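You operate a simulated robot arm through the tools that you are given. There is no shell and no other tool. Be economical: measure what you need, move in short steps, check, and stop when the job is done.

You run a simulated robot arm. Do the job below in one go: nothing can be reset, and whatever is moved stays where it is left.

JOB
Brush the bread board clean, then stand the mint tea from the caddy on it.
Fine: crumb brush back, caddy shut.
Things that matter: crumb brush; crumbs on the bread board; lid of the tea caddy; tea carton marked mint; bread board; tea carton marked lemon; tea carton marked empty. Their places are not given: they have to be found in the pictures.

Only the result counts: the job must be done as asked and must still hold three seconds after the hand-in. Knocking over, shifting, dropping, spilling or breaking anything else fails it.

ROBOT AND FRAMES
A 7-joint arm with a two-finger parallel gripper, fixed in place. Base frame: the origin is at the foot of the arm, x ahead of it, y to its left, z up; the work surface is at about z = 0. Lengths are in m, angles in degrees, forces in N, time in s.
With the tool pointing down near the work surface it reaches from about 0.24 to 0.62 m from the base axis. Its first joint turns from -66.0 to 66.0 degrees. Payload 2.6 kg.
The tool frame sits at the grasp point between the pads (the TCP): z along the fingers, y along the line on which they close. The tips reach 0.03 m beyond it. The gripper opens to 0.094 m. The fingers are 0.028 m wide and 0.01 m thick; the gripper's body (0.05 by 0.096 m) begins 0.055 m behind the TCP.
Orientation is that of the tool frame in the base frame, as [roll, pitch, yaw] about the fixed x, y, z axes, in that order (R = Rz(yaw) Ry(pitch) Rx(roll)). With the fingers straight down and closing along the base's y, the tool's x points along the base's -x, its y along +y and its z along -z.

CONTROLS
- The arm moves only by the tool step_arm. Its argument "motion" is a list of rows, each a list of 3 entries, a list of its own where there are three numbers: the shift along the tool's x, y, z in cm, then the turn, a rotation vector about the tool's x, y, z in degrees, then the gripper command, from -1 (shut) to 1 (fully open), values between in proportion. In form: [[[dx, dy, dz], [rx, ry, rz], gripper], ...]. A call has 1 to 12 rows; each row is the pose to reach, as a shift and turn from the pose commanded when the call began, along the tool's axes at that moment. Rows are played at 5 a second. More than 0.05 m and 8.6 degrees between two rows, or a gripper value outside its range, and nothing of the call is played. Where a pose cannot be reached the arm comes as near as it can. A force on the tool above 40 N (or 10 N above the force at the start of the call, whichever is more), or a blocked arm, ends the call early, and 0.2 s more pass. The fingers move at their own pace (about 0.072 m/s each) and stop on an object; they squeeze with about 28 N. The grip force told is the motor's: it shows also when the fingers shut on nothing. Time passes only in rows, and 0.2 s behind the last, so rows that repeat a pose let the fingers close. It gives the time, the measured TCP pose, the force on the tool (base axes), the opening and the grip force at its end, in the units of the frame above (readings bear some noise), and new pictures: "views" is both (left out), scene, wrist or none.
- Cameras (640 x 400 px; columns grow to the right, rows downward): "scene" is fixed at [0.0364, 0.4346, 0.5652]; the picture's right is [-0.75, -0.66, 0.00], its down [-0.39, 0.44, -0.81] and it looks along [0.54, -0.61, -0.58] (base axes); focal length 330 px, centre (320, 200). "wrist" rides on the gripper at [0.076, 0.014, -0.103] in the tool frame; the picture's right is [-0.18, 0.98, 0.00], its down [-0.75, -0.14, -0.64] and it looks along [-0.63, -0.12, 0.77] (tool axes); focal length 243 px, centre (320, 200).
- probe_pixels(camera, pixels): for up to 12 pixels [column, row] of the newest picture of that camera ("zoom" is the newest enlarged one), the place [x, y, z] in the base frame of the surface seen there, good to about 0.003 m. No time passes.
- zoom(camera, box): a new picture of the part [left, top, right, bottom] of that camera's present view, enlarged. No time passes.
- close_job(): hands the job in; it is judged then, once.

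Go step by step. Measure first, check grasps and placings, and put right what went wrong. The budget is 80 turns and 170 pictures, counting those below and the enlarged ones. Unless the task says otherwise, let go and move clear before handing in, and close with one line.

The tools are called after "Call:" by a JSON object that holds its "fn" and its "kwargs". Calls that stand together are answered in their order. step_arm: Moves the arm, as the interface text tells. Its arguments: {"type":"object","properties":{"motion":{"type":"array"},"views":{"type":"string","enum":["both","scene","wrist","none"]}},"required":["motion"]} The other tools are called the same way: probe_pixels (camera, pixels) gives the place of the surface under pixels of a picture; zoom (camera, box) takes an enlarged picture of a part of a camera's view; close_job () hands the job in.

At the start:

```text
time_s: 0.0
tool_pos: [0.3304, -0.0212, 0.312]
ee_rot: [-180.0, 0.1, -179.9]
ft_force: [0.2, 1.3, -0.6]
opening: 0.0938
grasp_force: 0.1
```

scene: 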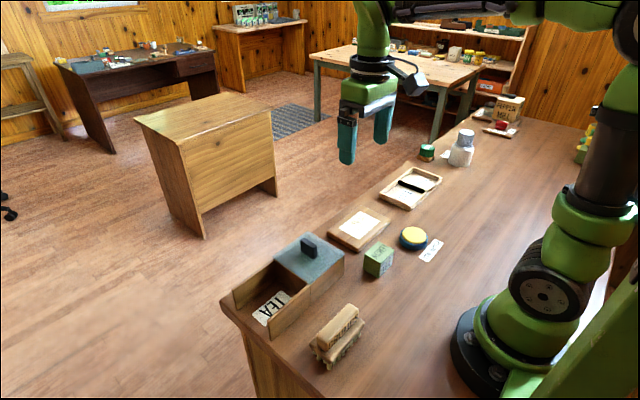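
wrist: 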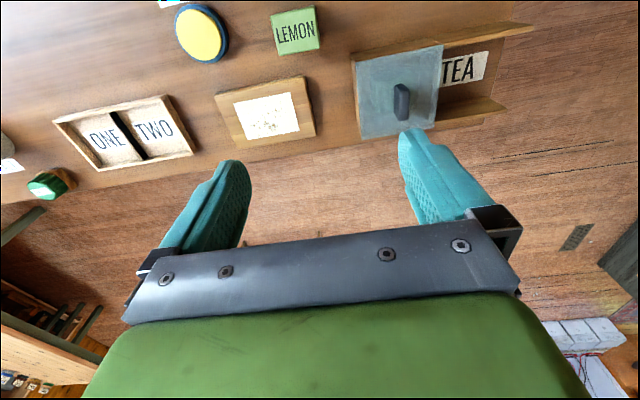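

The board looks to be at scene (360,228), the caddy with a sliding lid at (300,275), and a lemon carton at (379,260). I'll zoom in to identify the rest.

Call:
{"fn": "zoom", "kwargs": {"camera": "scene", "box": [220, 200, 460, 350]}}

Call:
{"fn": "zoom", "kwargs": {"camera": "scene", "box": [360, 80, 560, 205]}}

Call:
{"fn": "zoom", "kwargs": {"camera": "wrist", "box": [140, 0, 540, 200]}}

```text
2.67 times, centred on (340, 275) of scene
```

zoom: 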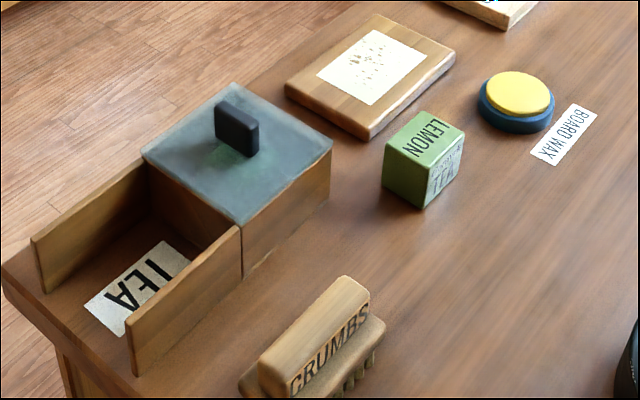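

```text
3.20 times, centred on (460, 142) of scene
```

zoom: 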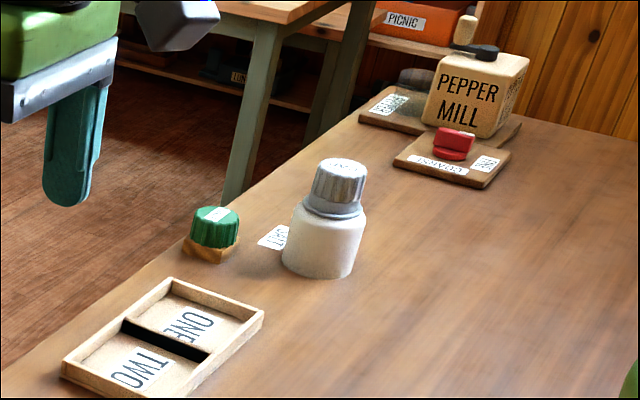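

```text
1.60 times, centred on (340, 100) of wrist
```

zoom: 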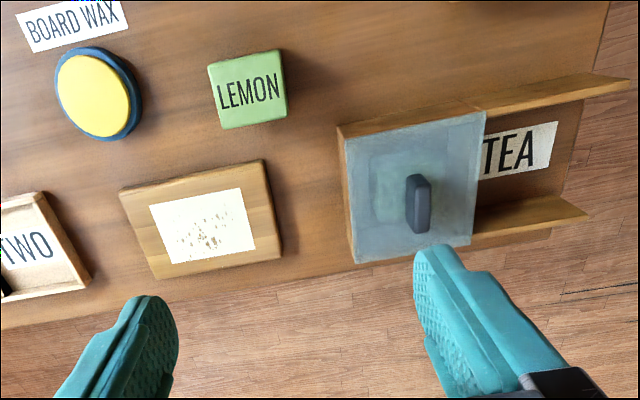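

The brush (marked CRUMBS) lies at scene (338,338), and the caddy is a box with a knobbed lid and side rails over a TEA card. I'll measure the key points.

Call:
{"fn": "zoom", "kwargs": {"camera": "scene", "box": [210, 220, 380, 390]}}

Call:
{"fn": "probe_pixels", "kwargs": {"camera": "scene", "pixels": [[305, 234], [344, 256], [310, 283], [274, 256], [309, 237], [316, 246], [234, 292], [270, 325], [309, 286], [272, 307], [247, 315], [300, 380]]}}

Call:
{"fn": "probe_pixels", "kwargs": {"camera": "scene", "pixels": [[348, 305], [357, 312], [318, 342], [327, 350], [363, 322], [340, 325], [361, 206], [390, 221], [358, 251], [328, 233], [361, 226], [376, 250]]}}

```text
2.35 times, centred on (295, 305) of scene
```

zoom: 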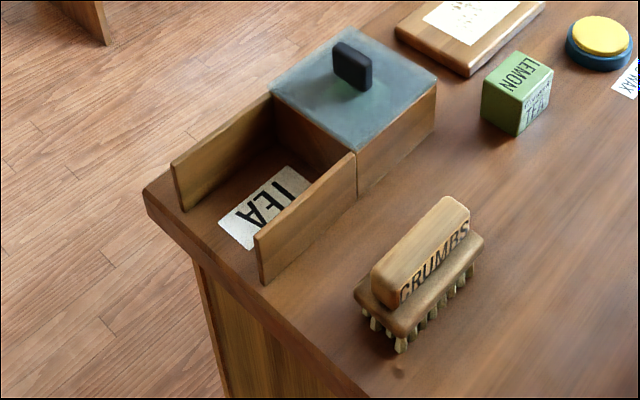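

```text
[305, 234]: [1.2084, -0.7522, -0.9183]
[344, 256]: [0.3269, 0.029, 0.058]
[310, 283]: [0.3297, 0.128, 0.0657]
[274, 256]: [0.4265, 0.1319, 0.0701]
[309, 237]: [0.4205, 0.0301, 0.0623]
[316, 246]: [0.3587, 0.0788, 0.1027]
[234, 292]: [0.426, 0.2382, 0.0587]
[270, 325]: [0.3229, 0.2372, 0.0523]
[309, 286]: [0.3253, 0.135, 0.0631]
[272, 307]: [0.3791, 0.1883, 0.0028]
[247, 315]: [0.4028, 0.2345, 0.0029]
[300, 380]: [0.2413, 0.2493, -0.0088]
```

```text
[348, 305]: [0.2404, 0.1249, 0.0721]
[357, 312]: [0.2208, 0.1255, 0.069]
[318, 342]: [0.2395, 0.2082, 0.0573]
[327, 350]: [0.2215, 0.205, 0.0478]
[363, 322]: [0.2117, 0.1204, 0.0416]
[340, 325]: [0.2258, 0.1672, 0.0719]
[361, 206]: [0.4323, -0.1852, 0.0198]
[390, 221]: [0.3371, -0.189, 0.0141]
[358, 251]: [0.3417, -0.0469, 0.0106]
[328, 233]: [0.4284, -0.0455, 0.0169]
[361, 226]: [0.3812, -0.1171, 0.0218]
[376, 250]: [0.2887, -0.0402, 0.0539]
```

The brush handle is centred near (0.230,0.166) with its top at z≈0.072 and its length along y. The board spans x 0.338–0.43, y −0.187…−0.047, top ≈0.02. I'll move above the brush and turn so the fingers close along x.

Call:
{"fn": "step_arm", "kwargs": {"motion": [[[1, 1.7, 1], [0, 0, -8.2], 1], [[2, 3.4, 2], [0, 0, -16.4], 1], [[3, 5.1, 3], [0, 0, -24.6], 1], [[4, 6.8, 4], [0, 0, -32.8], 1], [[5, 8.5, 5], [0, 0, -41], 1], [[6, 10.2, 6], [0, 0, -49.2], 1], [[7, 11.9, 7], [0, 0, -57.4], 1], [[8, 13.6, 8], [0, 0, -65.6], 1], [[9, 15.3, 9], [0, 0, -73.8], 1], [[9.6, 17, 10], [0, 0, -82], 1], [[10.1, 18.7, 11], [0, 0, -90], 1], [[10.1, 18.7, 11], [0, 0, -90], 1]]}}

Call:
{"fn": "probe_pixels", "kwargs": {"camera": "scene", "pixels": [[410, 170], [440, 180], [412, 208], [380, 195], [400, 244], [413, 232], [425, 243], [366, 262], [380, 277], [394, 250], [379, 246], [430, 250]]}}

```text
time_s: 2.6
tool_pos: [0.2293, 0.1676, 0.2033]
ee_rot: [-180.0, 0.0, -89.9]
ft_force: [0.5, 0.4, -0.5]
opening: 0.0941
grasp_force: 0.0
```

scene: 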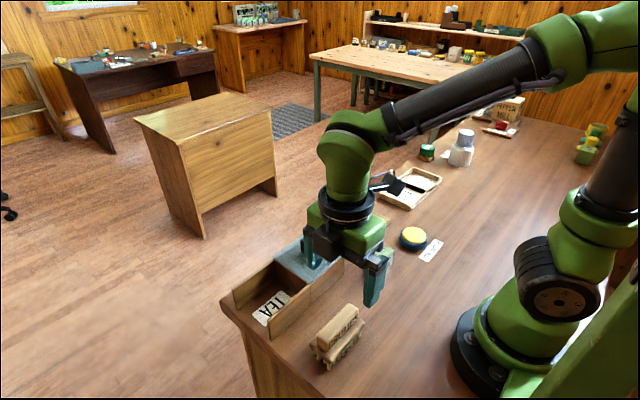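
wrist: 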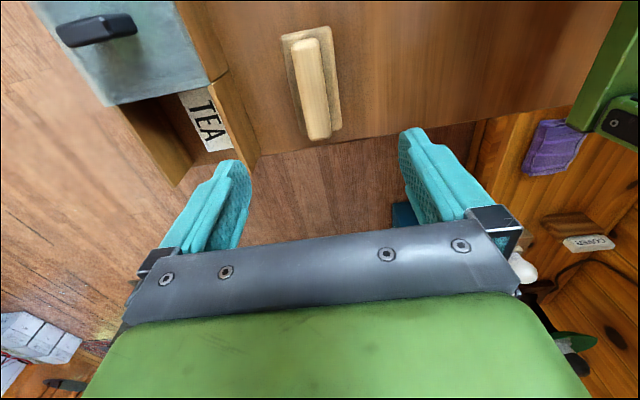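

```text
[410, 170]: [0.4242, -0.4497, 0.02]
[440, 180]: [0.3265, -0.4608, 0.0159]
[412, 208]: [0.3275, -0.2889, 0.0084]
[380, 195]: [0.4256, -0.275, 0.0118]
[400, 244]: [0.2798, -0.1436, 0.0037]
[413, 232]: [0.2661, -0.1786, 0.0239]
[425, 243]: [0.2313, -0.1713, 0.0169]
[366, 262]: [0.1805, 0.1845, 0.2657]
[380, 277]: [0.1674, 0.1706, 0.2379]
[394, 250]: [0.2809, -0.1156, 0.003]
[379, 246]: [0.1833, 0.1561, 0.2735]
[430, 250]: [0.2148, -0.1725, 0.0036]
```

The brush is at wrist (312,85), close to aligned with the fingers. I'll measure its handle and base from here.

Call:
{"fn": "zoom", "kwargs": {"camera": "wrist", "box": [250, 0, 410, 160]}}

Call:
{"fn": "probe_pixels", "kwargs": {"camera": "wrist", "pixels": [[294, 45], [317, 42], [308, 135], [329, 130], [305, 60], [320, 120], [284, 40], [327, 30], [339, 122], [310, 90]]}}

Call:
{"fn": "probe_pixels", "kwargs": {"camera": "scene", "pixels": [[310, 345], [314, 362], [328, 368], [345, 349], [363, 330], [328, 358], [340, 340], [335, 330]]}}

```text
2.50 times, centred on (330, 80) of wrist
```

zoom: 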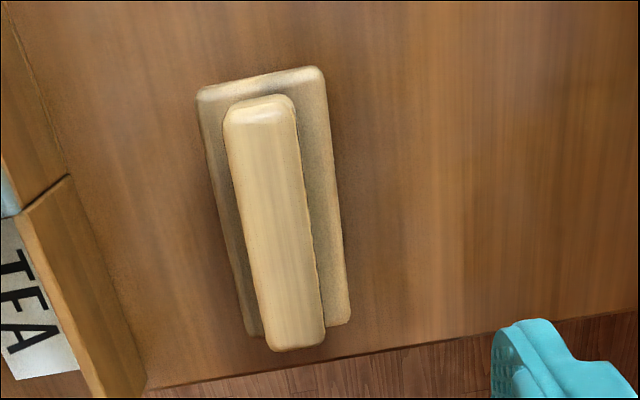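

```text
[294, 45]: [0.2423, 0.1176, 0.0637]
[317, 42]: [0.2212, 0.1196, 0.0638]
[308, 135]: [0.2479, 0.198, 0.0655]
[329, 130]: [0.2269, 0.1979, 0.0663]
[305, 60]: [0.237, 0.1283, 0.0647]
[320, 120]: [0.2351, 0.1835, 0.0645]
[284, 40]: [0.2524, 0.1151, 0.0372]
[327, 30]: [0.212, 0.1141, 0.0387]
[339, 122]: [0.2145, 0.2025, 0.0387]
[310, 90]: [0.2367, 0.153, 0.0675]
```

```text
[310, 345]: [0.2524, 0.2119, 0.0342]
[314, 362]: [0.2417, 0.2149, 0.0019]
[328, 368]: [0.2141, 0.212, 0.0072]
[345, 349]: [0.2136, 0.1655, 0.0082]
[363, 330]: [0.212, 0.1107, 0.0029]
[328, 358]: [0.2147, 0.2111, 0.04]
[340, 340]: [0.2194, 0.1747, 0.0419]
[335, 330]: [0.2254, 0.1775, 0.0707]
```

Handle is about x 0.222–0.245, y 0.118–0.205, top 0.068, above a plate at z 0.039. I'll descend to TCP z≈0.072 and grip the handle.

Call:
{"fn": "step_arm", "kwargs": {"motion": [[[0.4, -0.4, 4], [0, 0, 0], 1], [[0.4, -0.4, 8], [0, 0, 0], 1], [[0.4, -0.4, 11], [0, 0, 0], 1], [[0.4, -0.4, 13.1], [0, 0, 0], 1], [[0.4, -0.4, 13.1], [0, 0, 0], 1], [[0.4, -0.4, 13.1], [0, 0, 0], -1], [[0.4, -0.4, 13.1], [0, 0, 0], -1], [[0.4, -0.4, 13.1], [0, 0, 0], -1], [[0.4, -0.4, 13.1], [0, 0, 0], -1], [[0.4, -0.4, 13.1], [0, 0, 0], -1]]}}

```text
time_s: 4.8
tool_pos: [0.2353, 0.164, 0.0723]
ee_rot: [-179.8, 0.1, -90.1]
ft_force: [-1.7, -3.0, 29.2]
opening: 0.0255
grasp_force: 28.0
```

scene: 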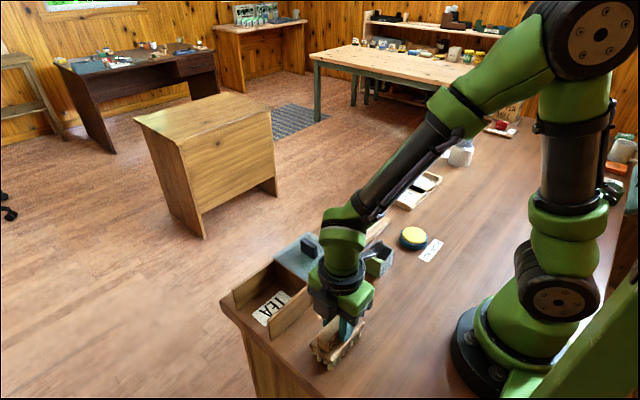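
wrist: 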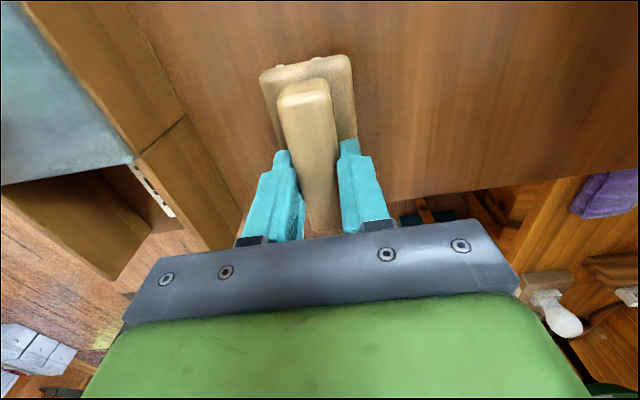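

The brush is gripped (opening 0.0255). I'll lift it, turn it so its length lies along x, and carry it over toward the board.

Call:
{"fn": "step_arm", "kwargs": {"motion": [[[0, 0, -4], [0, 0, 0], -1], [[0, 0, -8], [0, 0, 8], -1], [[0, 0, -12], [0, 0, 16], -1], [[1, -0.5, -14], [0, 0, 24.5], -1], [[3, -2, -14], [0, 0, 33], -1], [[5.2, -4, -14], [0, 0, 41.5], -1], [[7.5, -6, -14], [0, 0, 50], -1], [[9.8, -8, -14], [0, 0, 58], -1], [[12, -10, -14], [0, 0, 66], -1], [[14.2, -12, -14], [0, 0, 74], -1], [[16.5, -13.5, -14], [0, 0, 82], -1], [[18.4, -14.9, -14], [0, 0, 90], -1]]}}

```text
time_s: 7.4
tool_pos: [0.384, -0.0205, 0.2124]
ee_rot: [-180.0, 0.1, 180.0]
ft_force: [0.0, 0.7, -1.3]
opening: 0.0255
grasp_force: 28.5
```

scene: 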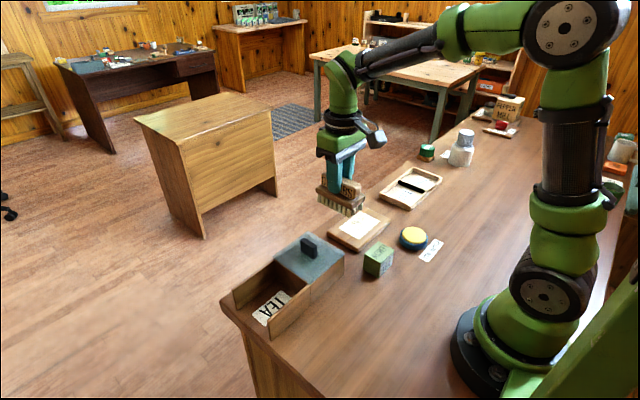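
wrist: 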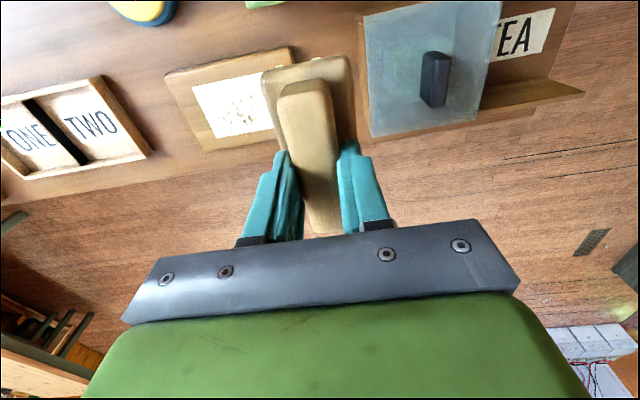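

Call:
{"fn": "zoom", "kwargs": {"camera": "scene", "box": [300, 150, 460, 270]}}

Call:
{"fn": "probe_pixels", "kwargs": {"camera": "scene", "pixels": [[355, 221], [378, 220], [358, 238], [342, 229], [365, 212], [333, 234], [358, 246], [386, 222]]}}

Call:
{"fn": "probe_pixels", "kwargs": {"camera": "wrist", "pixels": [[165, 75], [290, 47], [208, 152], [193, 87], [262, 75], [212, 137], [230, 110], [245, 90], [270, 133]]}}

```text
3.33 times, centred on (380, 210) of scene
```

zoom: 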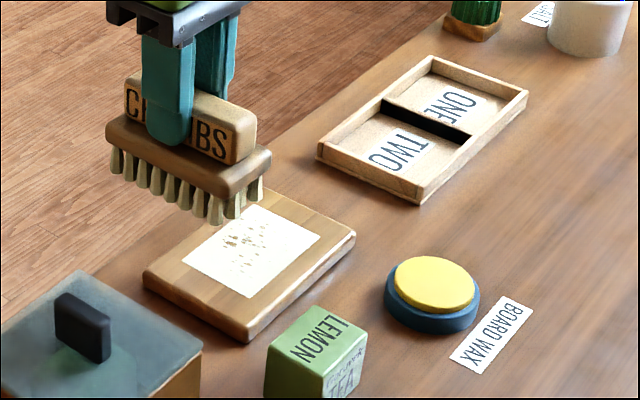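

```text
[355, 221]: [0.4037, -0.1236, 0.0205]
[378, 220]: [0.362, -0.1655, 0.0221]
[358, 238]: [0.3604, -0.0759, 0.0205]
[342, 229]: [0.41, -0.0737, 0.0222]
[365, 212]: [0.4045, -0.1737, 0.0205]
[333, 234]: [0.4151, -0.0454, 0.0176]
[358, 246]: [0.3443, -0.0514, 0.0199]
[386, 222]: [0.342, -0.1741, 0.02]
```

```text
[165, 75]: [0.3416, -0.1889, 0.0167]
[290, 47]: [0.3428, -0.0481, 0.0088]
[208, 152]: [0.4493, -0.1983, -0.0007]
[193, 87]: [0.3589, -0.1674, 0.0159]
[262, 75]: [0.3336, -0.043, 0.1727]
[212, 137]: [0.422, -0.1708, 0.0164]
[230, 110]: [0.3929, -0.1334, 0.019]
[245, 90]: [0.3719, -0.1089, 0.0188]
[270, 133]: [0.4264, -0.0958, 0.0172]
```

The board top is z≈0.02 and the crumbs lie at about x 0.36–0.41, y −0.165…−0.075. I'll lower the brush beside the board on the caddy side and sweep toward −y.

Call:
{"fn": "step_arm", "kwargs": {"motion": [[[0, 0.2, 4], [0, 0, 0], -1], [[0, 0.2, 8], [0, 0, 0], -1], [[0, 0.2, 12.0], [0, 0, 0], -1], [[0, -2, 12.1], [0, 0, 0], -1], [[0, -4, 12.1], [0, 0, 0], -1], [[0, -6, 12.1], [0, 0, 0], -1], [[0, -8, 12.1], [0, 0, 0], -1], [[0, -10, 12.1], [0, 0, 0], -1], [[0, -12, 12.1], [0, 0, 0], -1], [[0, -14, 12.1], [0, 0, 0], -1], [[0, -16, 12.1], [0, 0, 0], -1], [[0, -18, 12.1], [0, 0, 0], -1]]}}

```text
time_s: 10.0
tool_pos: [0.3823, -0.2017, 0.0905]
ee_rot: [-180.0, 0.2, -179.9]
ft_force: [-0.4, 6.5, 20.4]
opening: 0.0253
grasp_force: 27.6
```

scene: 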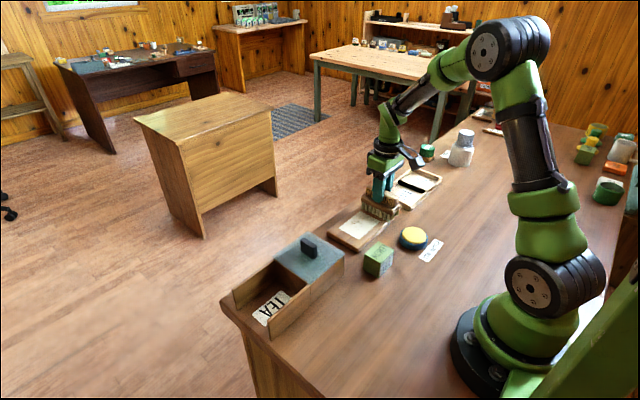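
wrist: 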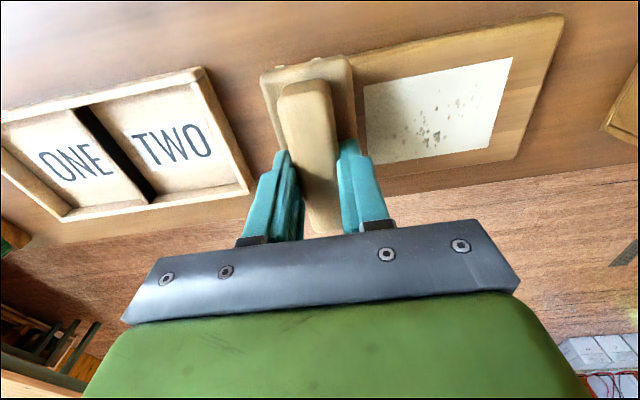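

The sweep made contact (20 N), but specks still show at wrist (432,130). I'll zoom in on what is left.

Call:
{"fn": "zoom", "kwargs": {"camera": "wrist", "box": [340, 30, 540, 180]}}

Call:
{"fn": "zoom", "kwargs": {"camera": "scene", "box": [310, 170, 450, 270]}}

Call:
{"fn": "probe_pixels", "kwargs": {"camera": "wrist", "pixels": [[400, 135], [460, 110], [437, 135], [432, 98], [418, 125], [426, 143]]}}

```text
2.67 times, centred on (440, 105) of wrist
```

zoom: 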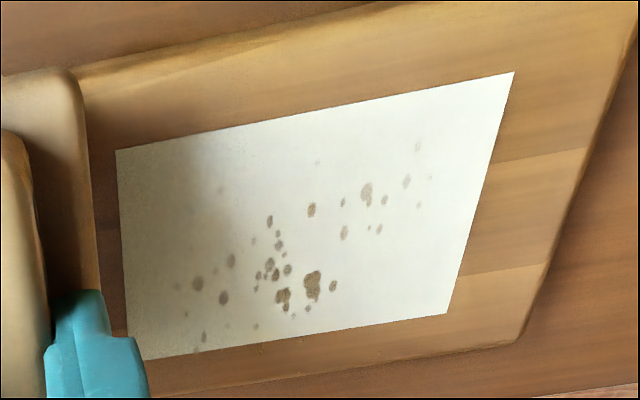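

```text
4.00 times, centred on (380, 220) of scene
```

zoom: 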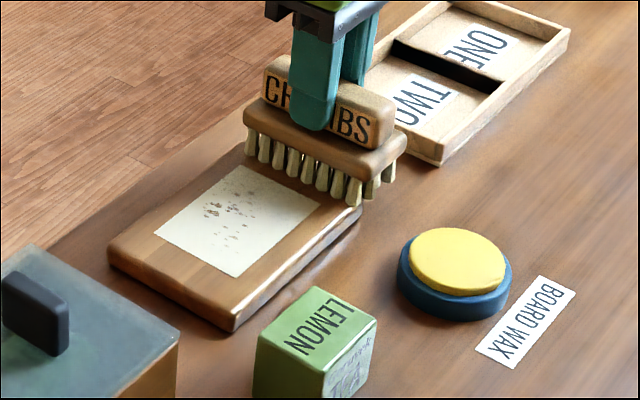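

```text
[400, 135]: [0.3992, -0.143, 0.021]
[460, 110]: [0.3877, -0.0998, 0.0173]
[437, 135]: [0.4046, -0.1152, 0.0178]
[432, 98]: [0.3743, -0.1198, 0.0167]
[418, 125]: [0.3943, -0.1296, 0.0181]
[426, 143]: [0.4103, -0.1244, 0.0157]
```

The specks look paler than before but are still there. I'll brush back with a slightly firmer stroke and compare.

Call:
{"fn": "step_arm", "kwargs": {"motion": [[[0, 1.5, 0.1], [0, 0, 0], -1], [[0, 3, 0.2], [0, 0, 0], -1], [[0, 4.5, 0.2], [0, 0, 0], -1], [[0, 6, 0.2], [0, 0, 0], -1], [[0, 7.5, 0.2], [0, 0, 0], -1], [[0, 9, 0.2], [0, 0, 0], -1], [[0, 10.5, 0.2], [0, 0, 0], -1], [[0, 12, 0.2], [0, 0, 0], -1], [[0, 13.5, 0.1], [0, 0, 0], -1], [[0, 15, 0], [0, 0, 0], -1], [[0, 16.5, 0], [0, 0, 0], -1], [[0, 18, 0], [0, 0, 0], -1]]}}

Call:
{"fn": "zoom", "kwargs": {"camera": "scene", "box": [310, 170, 450, 270]}}

Call:
{"fn": "zoom", "kwargs": {"camera": "wrist", "box": [140, 30, 300, 180]}}

```text
time_s: 10.9
tool_pos: [0.3855, -0.1561, 0.0918]
ee_rot: [-179.7, 0.5, 180.0]
ft_force: [-0.3, 2.2, 5.4]
opening: 0.0251
grasp_force: 27.7
stopped in row 4: the force on the tool passed its limit (the readings are from after the stop); the commanded pose is now the measured one
```

scene: 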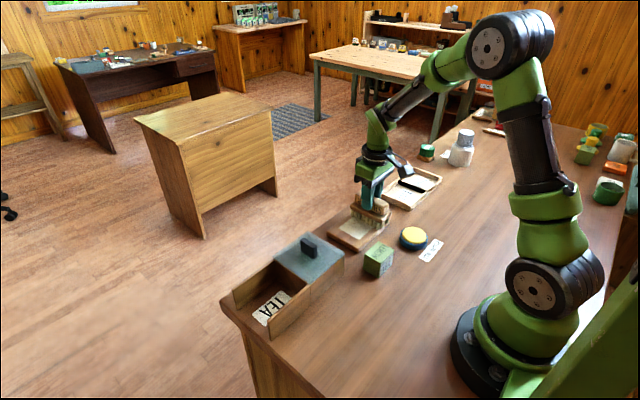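
wrist: 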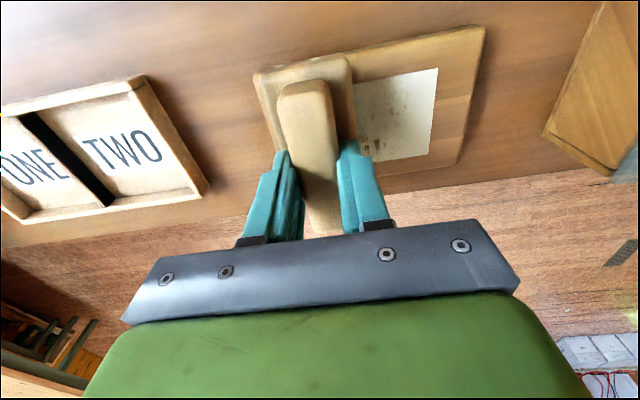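

```text
4.00 times, centred on (380, 220) of scene
```

zoom: 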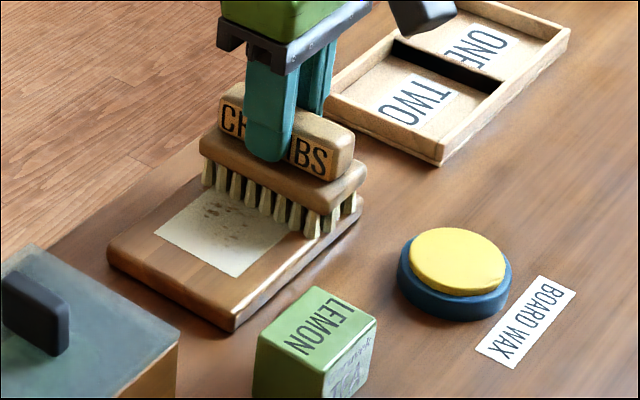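

```text
2.67 times, centred on (220, 105) of wrist
```

zoom: 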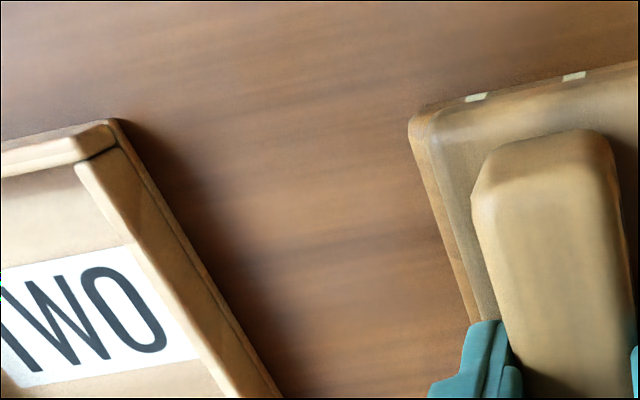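

The stroke stopped on force because I pressed too hard. I'll carry on toward +y at nearly the present height.

Call:
{"fn": "step_arm", "kwargs": {"motion": [[[0, 1.2, 0], [0, 0, 0], -1], [[0, 2.4, 0], [0, 0, 0], -1], [[0, 3.6, 0], [0, 0, 0], -1], [[0, 4.8, 0], [0, 0, 0], -1], [[0, 6, 0], [0, 0, 0], -1], [[0, 7.2, 0], [0, 0, 0], -1], [[0, 8.4, 0], [0, 0, 0], -1], [[0, 9.6, 0], [0, 0, 0], -1], [[0, 10.8, 0], [0, 0, 0], -1], [[0, 12, 0], [0, 0, 0], -1], [[0, 13, 0], [0, 0, 0], -1], [[0, 13.8, 0], [0, 0, 0], -1]]}}

Call:
{"fn": "zoom", "kwargs": {"camera": "scene", "box": [310, 170, 450, 270]}}

Call:
{"fn": "zoom", "kwargs": {"camera": "wrist", "box": [140, 30, 300, 180]}}

```text
time_s: 13.5
tool_pos: [0.3828, -0.0157, 0.0883]
ee_rot: [-179.8, -0.1, -179.9]
ft_force: [0.2, -0.6, -1.5]
opening: 0.0254
grasp_force: 28.5
```

scene: 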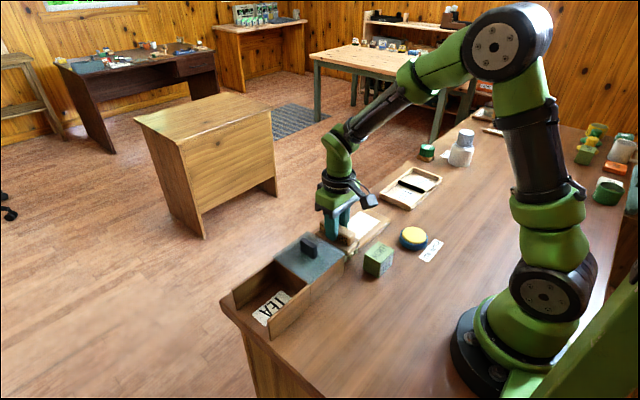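
wrist: 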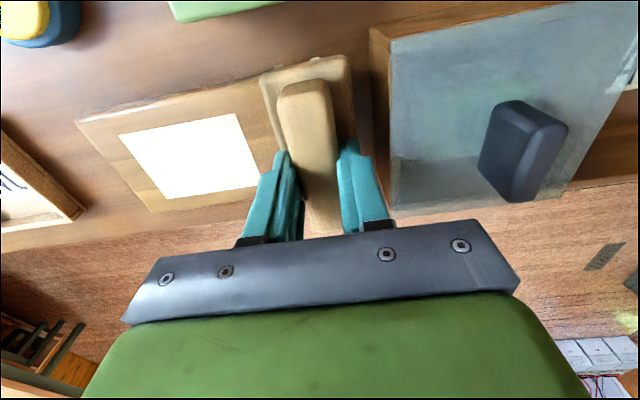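

```text
4.00 times, centred on (380, 220) of scene
```

zoom: 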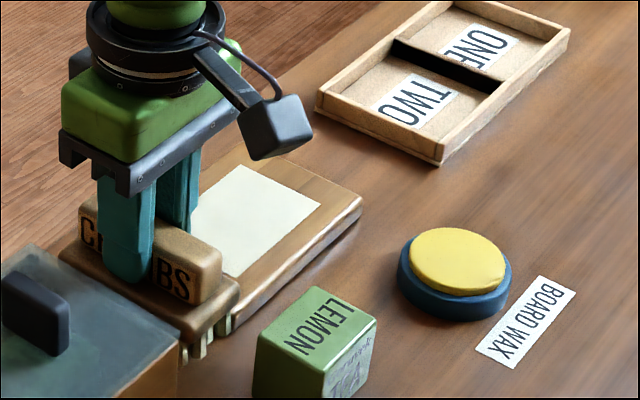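

```text
2.67 times, centred on (220, 105) of wrist
```

zoom: 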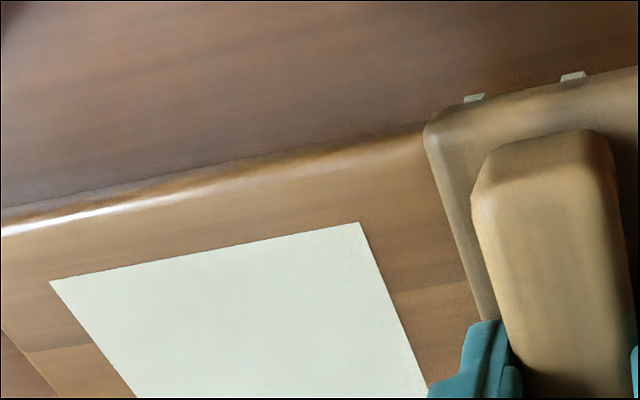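

The paper now looks bare and the crumbs are gone. I'll lift and carry the brush back to above its starting place.

Call:
{"fn": "step_arm", "kwargs": {"motion": [[[0, -0.3, -4], [0, 0, 0], -1], [[0, -0.3, -8], [0, 0, -8], -1], [[0, 0, -12], [0, 0, -16], -1], [[1.5, 1, -12.5], [0, 0, -24.5], -1], [[3, 3, -12.5], [0, 0, -33], -1], [[5, 5.2, -12.5], [0, 0, -41.5], -1], [[7, 7.5, -12.5], [0, 0, -50], -1], [[9, 10, -12.5], [0, 0, -58], -1], [[11, 12.5, -12.5], [0, 0, -66], -1], [[13, 15, -12.5], [0, 0, -74], -1], [[14.2, 17, -12.5], [0, 0, -82], -1], [[14.75, 17.97, -12.5], [0, 0, -90], -1]]}}

Call:
{"fn": "zoom", "kwargs": {"camera": "scene", "box": [220, 200, 460, 350]}}

```text
time_s: 16.1
tool_pos: [0.2365, 0.1632, 0.212]
ee_rot: [-179.6, -0.3, -89.8]
ft_force: [-0.3, 0.3, -1.1]
opening: 0.0256
grasp_force: 28.2
```

scene: 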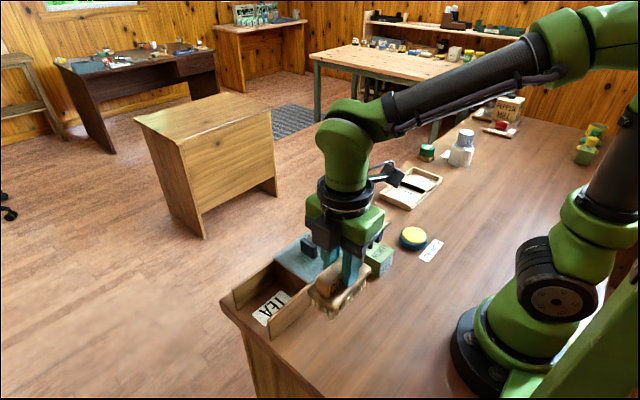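
wrist: 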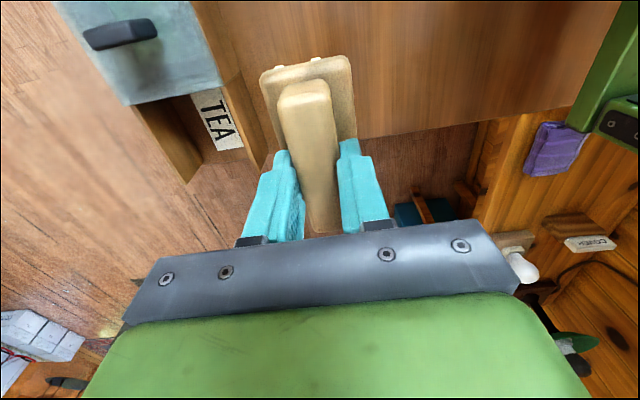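

```text
2.67 times, centred on (340, 275) of scene
```

zoom: 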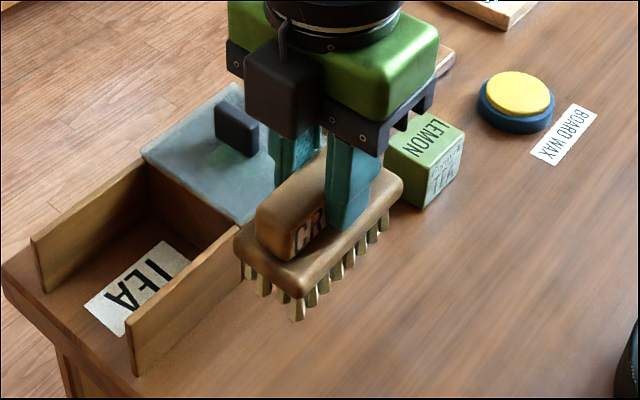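

The brush is above its place, so I'll lower it until it touches.

Call:
{"fn": "step_arm", "kwargs": {"motion": [[[0, 0.1, 4], [0, 0, 0], -1], [[0, 0.1, 8], [0, 0, 0], -1], [[0, 0.1, 11.5], [0, 0, 0], -1], [[0, 0.1, 13], [0, 0, 0], -1], [[0, 0.1, 13.6], [0, 0, 0], -1], [[0, 0.1, 13.9], [0, 0, 0], -1], [[0, 0.1, 13.9], [0, 0, 0], -1]], "views": "none"}}

```text
time_s: 17.7
tool_pos: [0.2368, 0.1625, 0.0729]
ee_rot: [-179.5, -0.4, -90.0]
ft_force: [-1.6, -1.2, 9.9]
opening: 0.0253
grasp_force: 27.7
```

The brush is touching with about 10 N, so I'll release it and rise.

Call:
{"fn": "step_arm", "kwargs": {"motion": [[[0, 0, 0], [0, 0, 0], 0], [[0, 0, 0], [0, 0, 0], 0.6], [[0, 0, 0], [0, 0, 0], 0.6], [[0, 0, -4], [0, 0, 0], 0.6], [[0, 0, -8], [0, 0, 0], 0.6], [[0, 0, -12], [0, 0, 0], 1], [[0, 0, -15], [0, 0, 0], 1]]}}

Call:
{"fn": "zoom", "kwargs": {"camera": "scene", "box": [220, 200, 460, 390]}}

Call:
{"fn": "probe_pixels", "kwargs": {"camera": "wrist", "pixels": [[294, 45], [317, 42], [308, 130], [329, 125], [284, 40], [327, 30], [110, 30]]}}

```text
time_s: 19.3
tool_pos: [0.2342, 0.1603, 0.2241]
ee_rot: [-179.6, -0.4, -90.0]
ft_force: [0.2, -0.2, 0.9]
opening: 0.0942
grasp_force: 0.0
```

scene: 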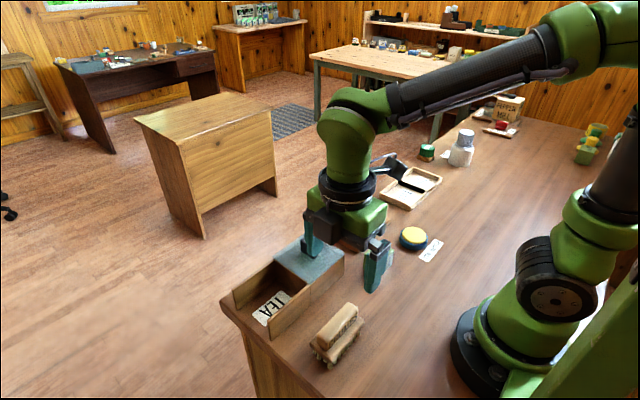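
wrist: 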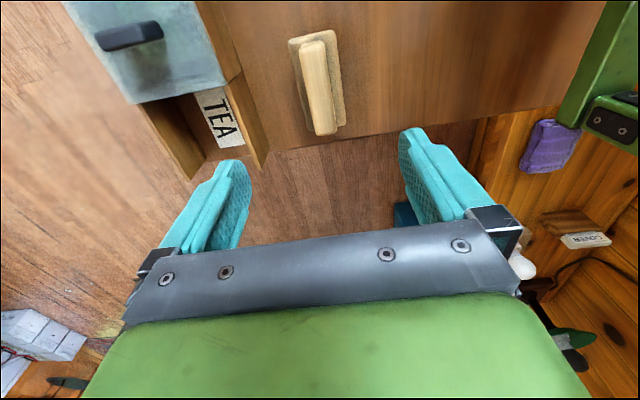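

```text
2.11 times, centred on (340, 295) of scene
```

zoom: 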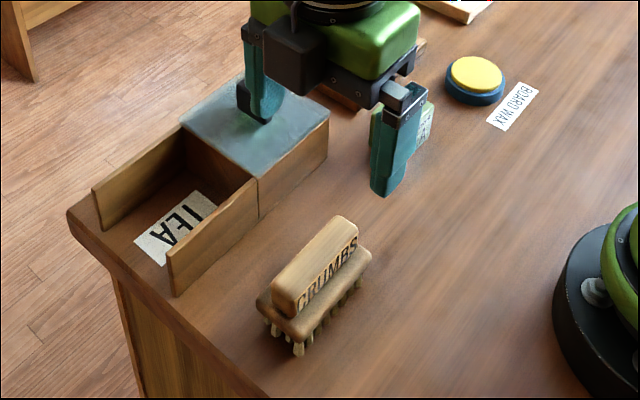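

```text
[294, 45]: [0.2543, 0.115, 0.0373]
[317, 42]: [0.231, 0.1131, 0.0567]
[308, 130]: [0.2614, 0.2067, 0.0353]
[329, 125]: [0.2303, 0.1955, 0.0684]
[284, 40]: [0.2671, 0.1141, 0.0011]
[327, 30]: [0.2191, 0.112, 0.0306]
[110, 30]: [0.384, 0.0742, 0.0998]
```

The brush stands back in its place. Next I'll move over the caddy knob, turning back so the fingers close along y.

Call:
{"fn": "step_arm", "kwargs": {"motion": [[[0, -1, 0], [0, 0, 8.2], 1], [[0.6, -2, 0], [0, 0, 16.4], 1], [[1.2, -3, 0], [0, 0, 24.6], 1], [[2, -4, 0], [0, 0, 32.8], 1], [[3, -5, 0], [0, 0, 41], 1], [[4, -6, 0], [0, 0, 49.2], 1], [[5, -7, 0], [0, 0, 57.4], 1], [[6, -8, 0], [0, 0, 65.6], 1], [[7, -9, 0], [0, 0, 73.8], 1], [[7.6, -10, 0], [0, 0, 82], 1], [[8.1, -11, 0], [0, 0, 89.8], 1], [[8.1, -11, 0], [0, 0, 89.8], 1]]}}

Call:
{"fn": "zoom", "kwargs": {"camera": "wrist", "box": [220, 0, 520, 190]}}

```text
time_s: 21.9
tool_pos: [0.3444, 0.0817, 0.2249]
ee_rot: [-179.6, 0.5, -179.9]
ft_force: [0.2, -0.5, 0.3]
opening: 0.0941
grasp_force: 0.0
```

scene: 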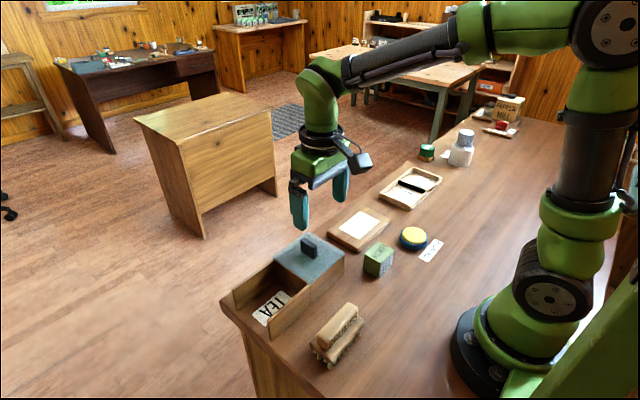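
wrist: 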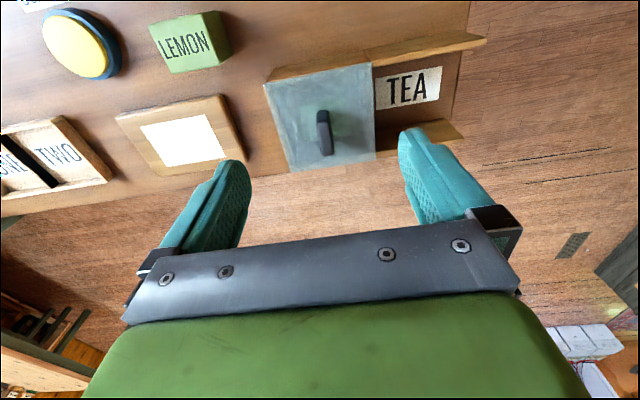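

```text
2.11 times, centred on (370, 95) of wrist
```

zoom: 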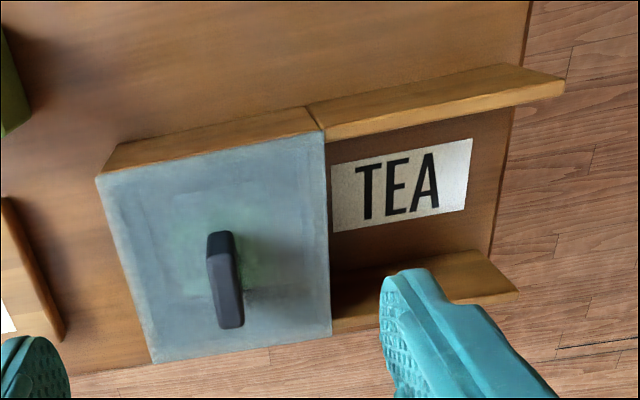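

Call:
{"fn": "probe_pixels", "kwargs": {"camera": "wrist", "pixels": [[322, 112], [326, 152], [323, 118], [328, 140], [330, 120], [267, 85], [290, 168], [373, 65], [374, 155], [350, 100], [285, 110], [420, 48]]}}

Call:
{"fn": "probe_pixels", "kwargs": {"camera": "scene", "pixels": [[306, 242], [301, 250], [316, 246], [312, 256], [308, 239], [290, 265], [325, 260], [300, 234], [330, 265], [290, 310], [250, 278], [325, 285]]}}

```text
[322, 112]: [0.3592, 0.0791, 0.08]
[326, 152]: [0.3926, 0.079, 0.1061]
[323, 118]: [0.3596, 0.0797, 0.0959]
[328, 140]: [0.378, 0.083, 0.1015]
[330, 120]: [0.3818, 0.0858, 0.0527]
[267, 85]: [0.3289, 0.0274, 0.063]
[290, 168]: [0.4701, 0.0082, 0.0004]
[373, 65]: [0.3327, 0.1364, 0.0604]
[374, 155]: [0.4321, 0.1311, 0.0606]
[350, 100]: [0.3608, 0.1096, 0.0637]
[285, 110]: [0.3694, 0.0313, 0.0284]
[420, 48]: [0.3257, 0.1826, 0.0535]
```

```text
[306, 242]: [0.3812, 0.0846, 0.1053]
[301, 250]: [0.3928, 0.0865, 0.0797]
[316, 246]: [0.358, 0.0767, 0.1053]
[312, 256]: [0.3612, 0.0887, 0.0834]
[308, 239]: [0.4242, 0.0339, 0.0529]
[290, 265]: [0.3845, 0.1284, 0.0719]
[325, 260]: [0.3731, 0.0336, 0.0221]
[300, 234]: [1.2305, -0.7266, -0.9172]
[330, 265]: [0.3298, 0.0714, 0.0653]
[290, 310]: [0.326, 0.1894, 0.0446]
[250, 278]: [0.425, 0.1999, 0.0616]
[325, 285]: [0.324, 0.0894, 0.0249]
```

The knob spans x 0.36–0.393, y≈0.075–0.088, z up to 0.105, with the lid top at about 0.066. I'll descend to TCP z 0.102 and grip the knob.

Call:
{"fn": "step_arm", "kwargs": {"motion": [[[-1.6, 0, 4], [0, 0, 0], 1], [[-3.2, 0, 8], [0, 0, 0], 0.4], [[-3.2, 0, 11], [0, 0, 0], 0.4], [[-3.2, 0, 12.2], [0, 0, 0], 0.4], [[-3.2, 0, 12.2], [0, 0, 0], 0.4], [[-3.2, 0, 12.2], [0, 0, 0], -1], [[-3.2, 0, 12.2], [0, 0, 0], -1], [[-3.2, 0, 12.2], [0, 0, 0], -1], [[-3.2, 0, 12.2], [0, 0, 0], -1]]}}

```text
time_s: 23.9
tool_pos: [0.3779, 0.0809, 0.1039]
ee_rot: [-179.6, 0.4, -179.8]
ft_force: [2.6, -0.1, -4.9]
opening: 0.0181
grasp_force: 44.9
```

scene: 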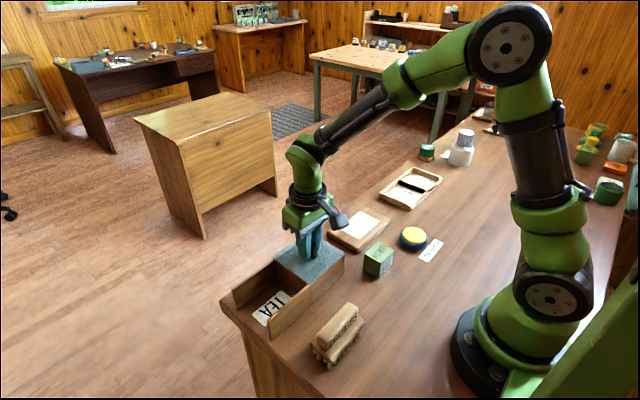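
wrist: 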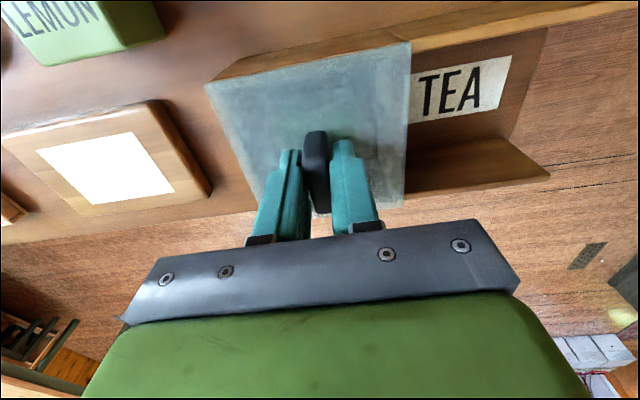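

The knob is held (opening 0.018). I'll slide gently toward +y over the rails to test it.

Call:
{"fn": "step_arm", "kwargs": {"motion": [[[0, 0.5, 0], [0, 0, 0], -1], [[0, 1, 0], [0, 0, 0], -1], [[0, 1.5, 0], [0, 0, 0], -1], [[0, 2.2, 0], [0, 0, 0], -1], [[0, 3, 0], [0, 0, 0], -1]]}}

Call:
{"fn": "zoom", "kwargs": {"camera": "scene", "box": [220, 200, 380, 330]}}

```text
time_s: 25.1
tool_pos: [0.3787, 0.1105, 0.1034]
ee_rot: [-179.7, 0.4, -179.7]
ft_force: [-4.5, -0.4, 2.1]
opening: 0.018
grasp_force: 45.0
```

scene: 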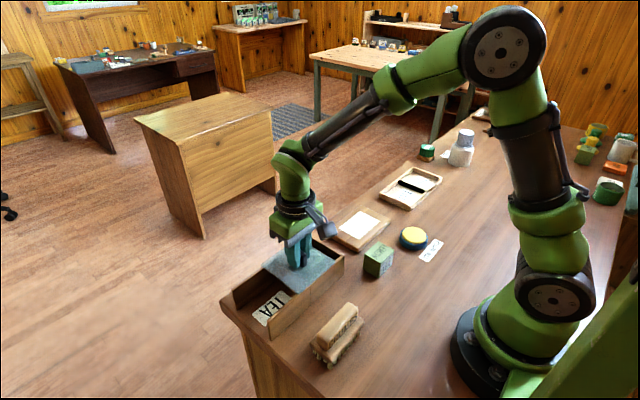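
wrist: 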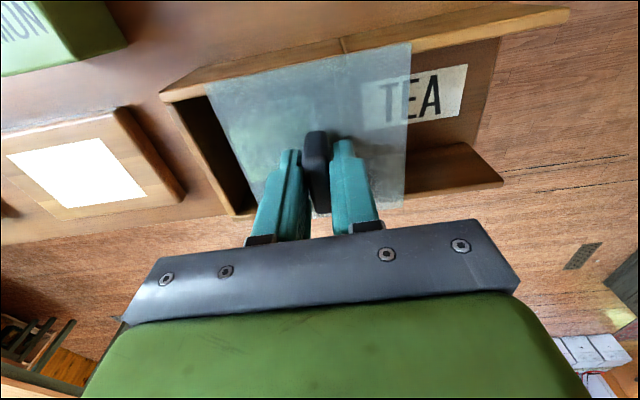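

```text
3.08 times, centred on (300, 265) of scene
```

zoom: 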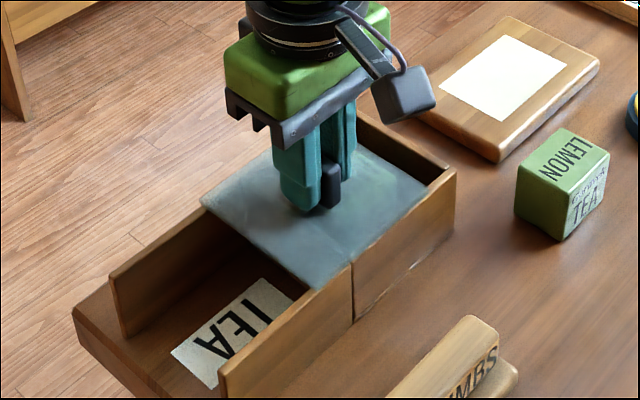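

The lid slides freely. I'll slide it about 6.8 cm further to uncover the box fully.

Call:
{"fn": "step_arm", "kwargs": {"motion": [[[0, 0.8, 0], [0, 0, 0], -1], [[0, 1.6, 0], [0, 0, 0], -1], [[0, 2.4, 0], [0, 0, 0], -1], [[0, 3.2, 0], [0, 0, 0], -1], [[0, 4, 0], [0, 0, 0], -1], [[0, 4.8, 0], [0, 0, 0], -1], [[0, 5.6, 0], [0, 0, 0], -1], [[0, 6.2, 0], [0, 0, 0], -1], [[0, 6.8, 0], [0, 0, 0], -1]]}}

Call:
{"fn": "zoom", "kwargs": {"camera": "scene", "box": [220, 200, 380, 330]}}

Call:
{"fn": "zoom", "kwargs": {"camera": "wrist", "box": [120, 0, 440, 220]}}

```text
time_s: 27.1
tool_pos: [0.3769, 0.1804, 0.1043]
ee_rot: [-179.8, 0.6, -179.9]
ft_force: [-11.6, -0.9, 22.8]
opening: 0.018
grasp_force: 45.5
```

scene: 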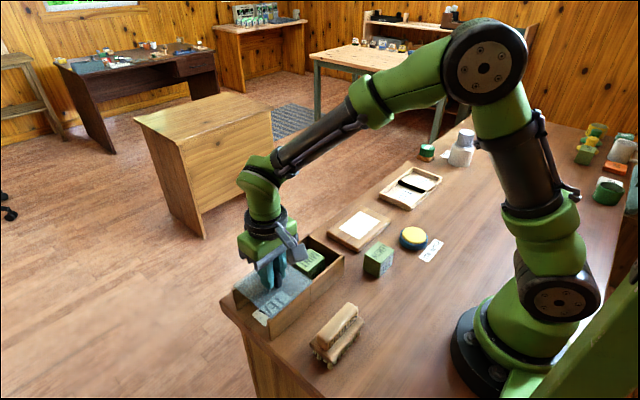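
wrist: 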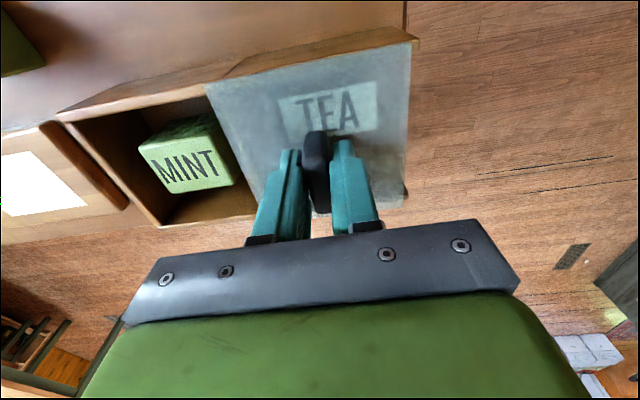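

```text
3.08 times, centred on (300, 265) of scene
```

zoom: 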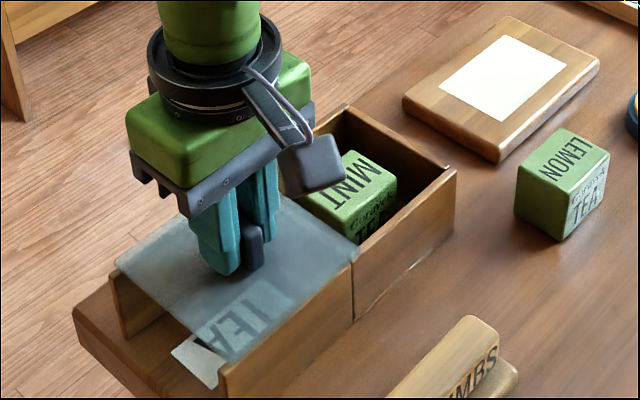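

```text
1.82 times, centred on (280, 110) of wrist
```

zoom: 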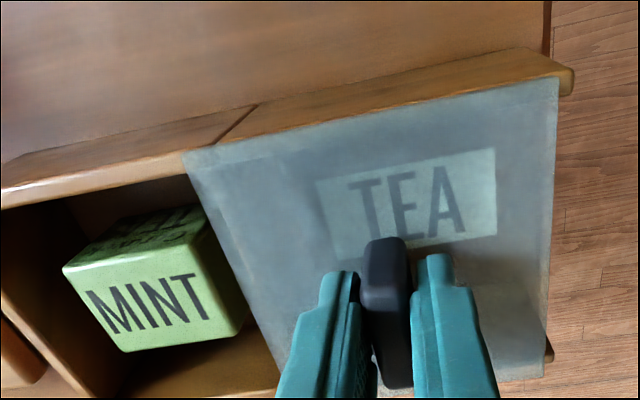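

The lid is open and a carton marked MINT stands inside at wrist (190,165). I'll let go of the knob, rise, and move above the carton.

Call:
{"fn": "step_arm", "kwargs": {"motion": [[[0, 0, 0], [0, 0, 0], -0.4], [[0, 0, 0], [0, 0, 0], -0.4], [[0, 0, -3], [0, 0, 0], -0.4], [[0, 0, -7], [0, 0, 0], 0], [[0, -3, -11], [0, 0, 0], 1], [[1.5, -6, -11], [0, 0, 0], 1], [[3, -8, -11], [0, 0, 0], 1], [[4, -10, -11], [0, 0, 0], 1], [[4, -10, -11], [0, 0, 0], 1]]}}

Call:
{"fn": "zoom", "kwargs": {"camera": "wrist", "box": [200, 0, 500, 200]}}

Call:
{"fn": "zoom", "kwargs": {"camera": "scene", "box": [220, 210, 360, 330]}}

```text
time_s: 29.1
tool_pos: [0.337, 0.0787, 0.2124]
ee_rot: [-179.7, 0.6, -179.7]
ft_force: [0.7, -0.2, 0.3]
opening: 0.0939
grasp_force: 0.0
```

scene: 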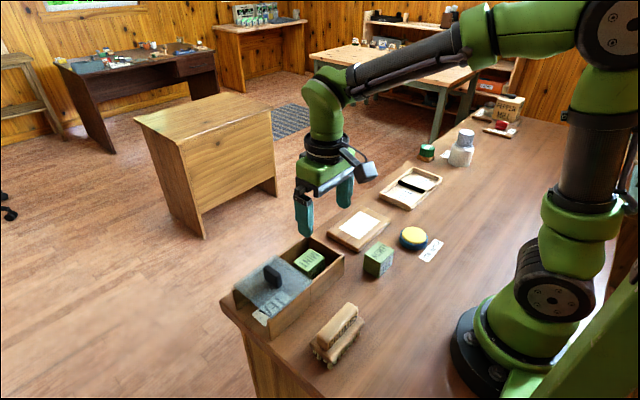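
wrist: 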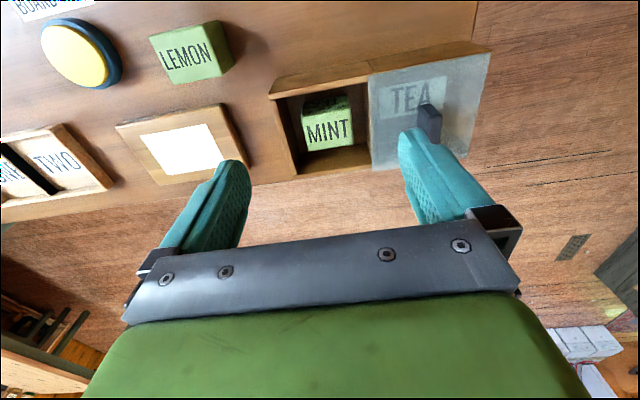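

```text
2.00 times, centred on (350, 100) of wrist
```

zoom: 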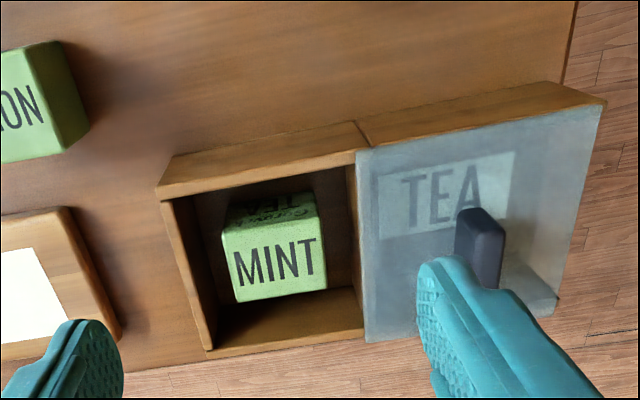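

```text
3.33 times, centred on (290, 270) of scene
```

zoom: 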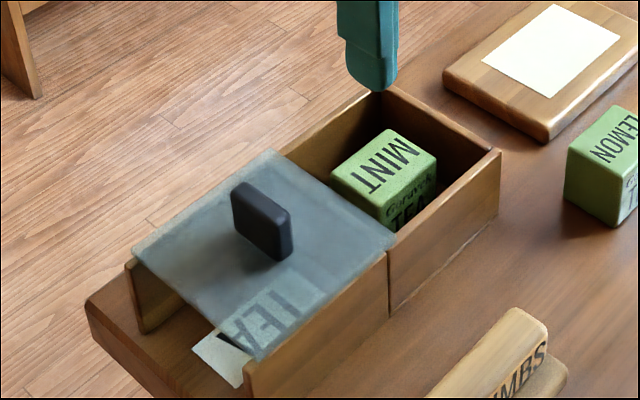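

The MINT carton's top is visible at wrist (327,130). I'll measure its corners and the box walls.

Call:
{"fn": "probe_pixels", "kwargs": {"camera": "wrist", "pixels": [[312, 117], [360, 110], [319, 148], [362, 142], [335, 130], [284, 100], [301, 165], [373, 85], [379, 140], [325, 163], [275, 90], [345, 100]]}}

Call:
{"fn": "probe_pixels", "kwargs": {"camera": "scene", "pixels": [[311, 249], [329, 259], [307, 271], [293, 264], [310, 260], [313, 239], [343, 255], [312, 279], [285, 277], [283, 261], [265, 295]]}}

```text
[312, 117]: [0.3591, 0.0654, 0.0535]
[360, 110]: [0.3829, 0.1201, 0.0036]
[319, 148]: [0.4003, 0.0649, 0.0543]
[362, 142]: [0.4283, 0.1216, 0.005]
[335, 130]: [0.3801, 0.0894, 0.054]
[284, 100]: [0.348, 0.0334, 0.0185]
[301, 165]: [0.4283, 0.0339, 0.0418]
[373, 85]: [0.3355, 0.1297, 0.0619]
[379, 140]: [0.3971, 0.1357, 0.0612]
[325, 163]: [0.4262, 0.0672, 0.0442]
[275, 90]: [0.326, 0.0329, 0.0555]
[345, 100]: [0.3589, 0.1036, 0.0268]
```

```text
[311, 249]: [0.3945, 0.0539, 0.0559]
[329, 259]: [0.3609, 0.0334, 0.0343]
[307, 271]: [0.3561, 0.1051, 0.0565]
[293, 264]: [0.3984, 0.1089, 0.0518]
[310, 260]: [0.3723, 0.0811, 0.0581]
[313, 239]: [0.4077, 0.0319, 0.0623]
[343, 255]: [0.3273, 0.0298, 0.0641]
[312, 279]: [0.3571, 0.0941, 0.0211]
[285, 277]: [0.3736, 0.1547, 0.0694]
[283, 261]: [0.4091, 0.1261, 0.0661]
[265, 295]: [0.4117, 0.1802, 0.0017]
```

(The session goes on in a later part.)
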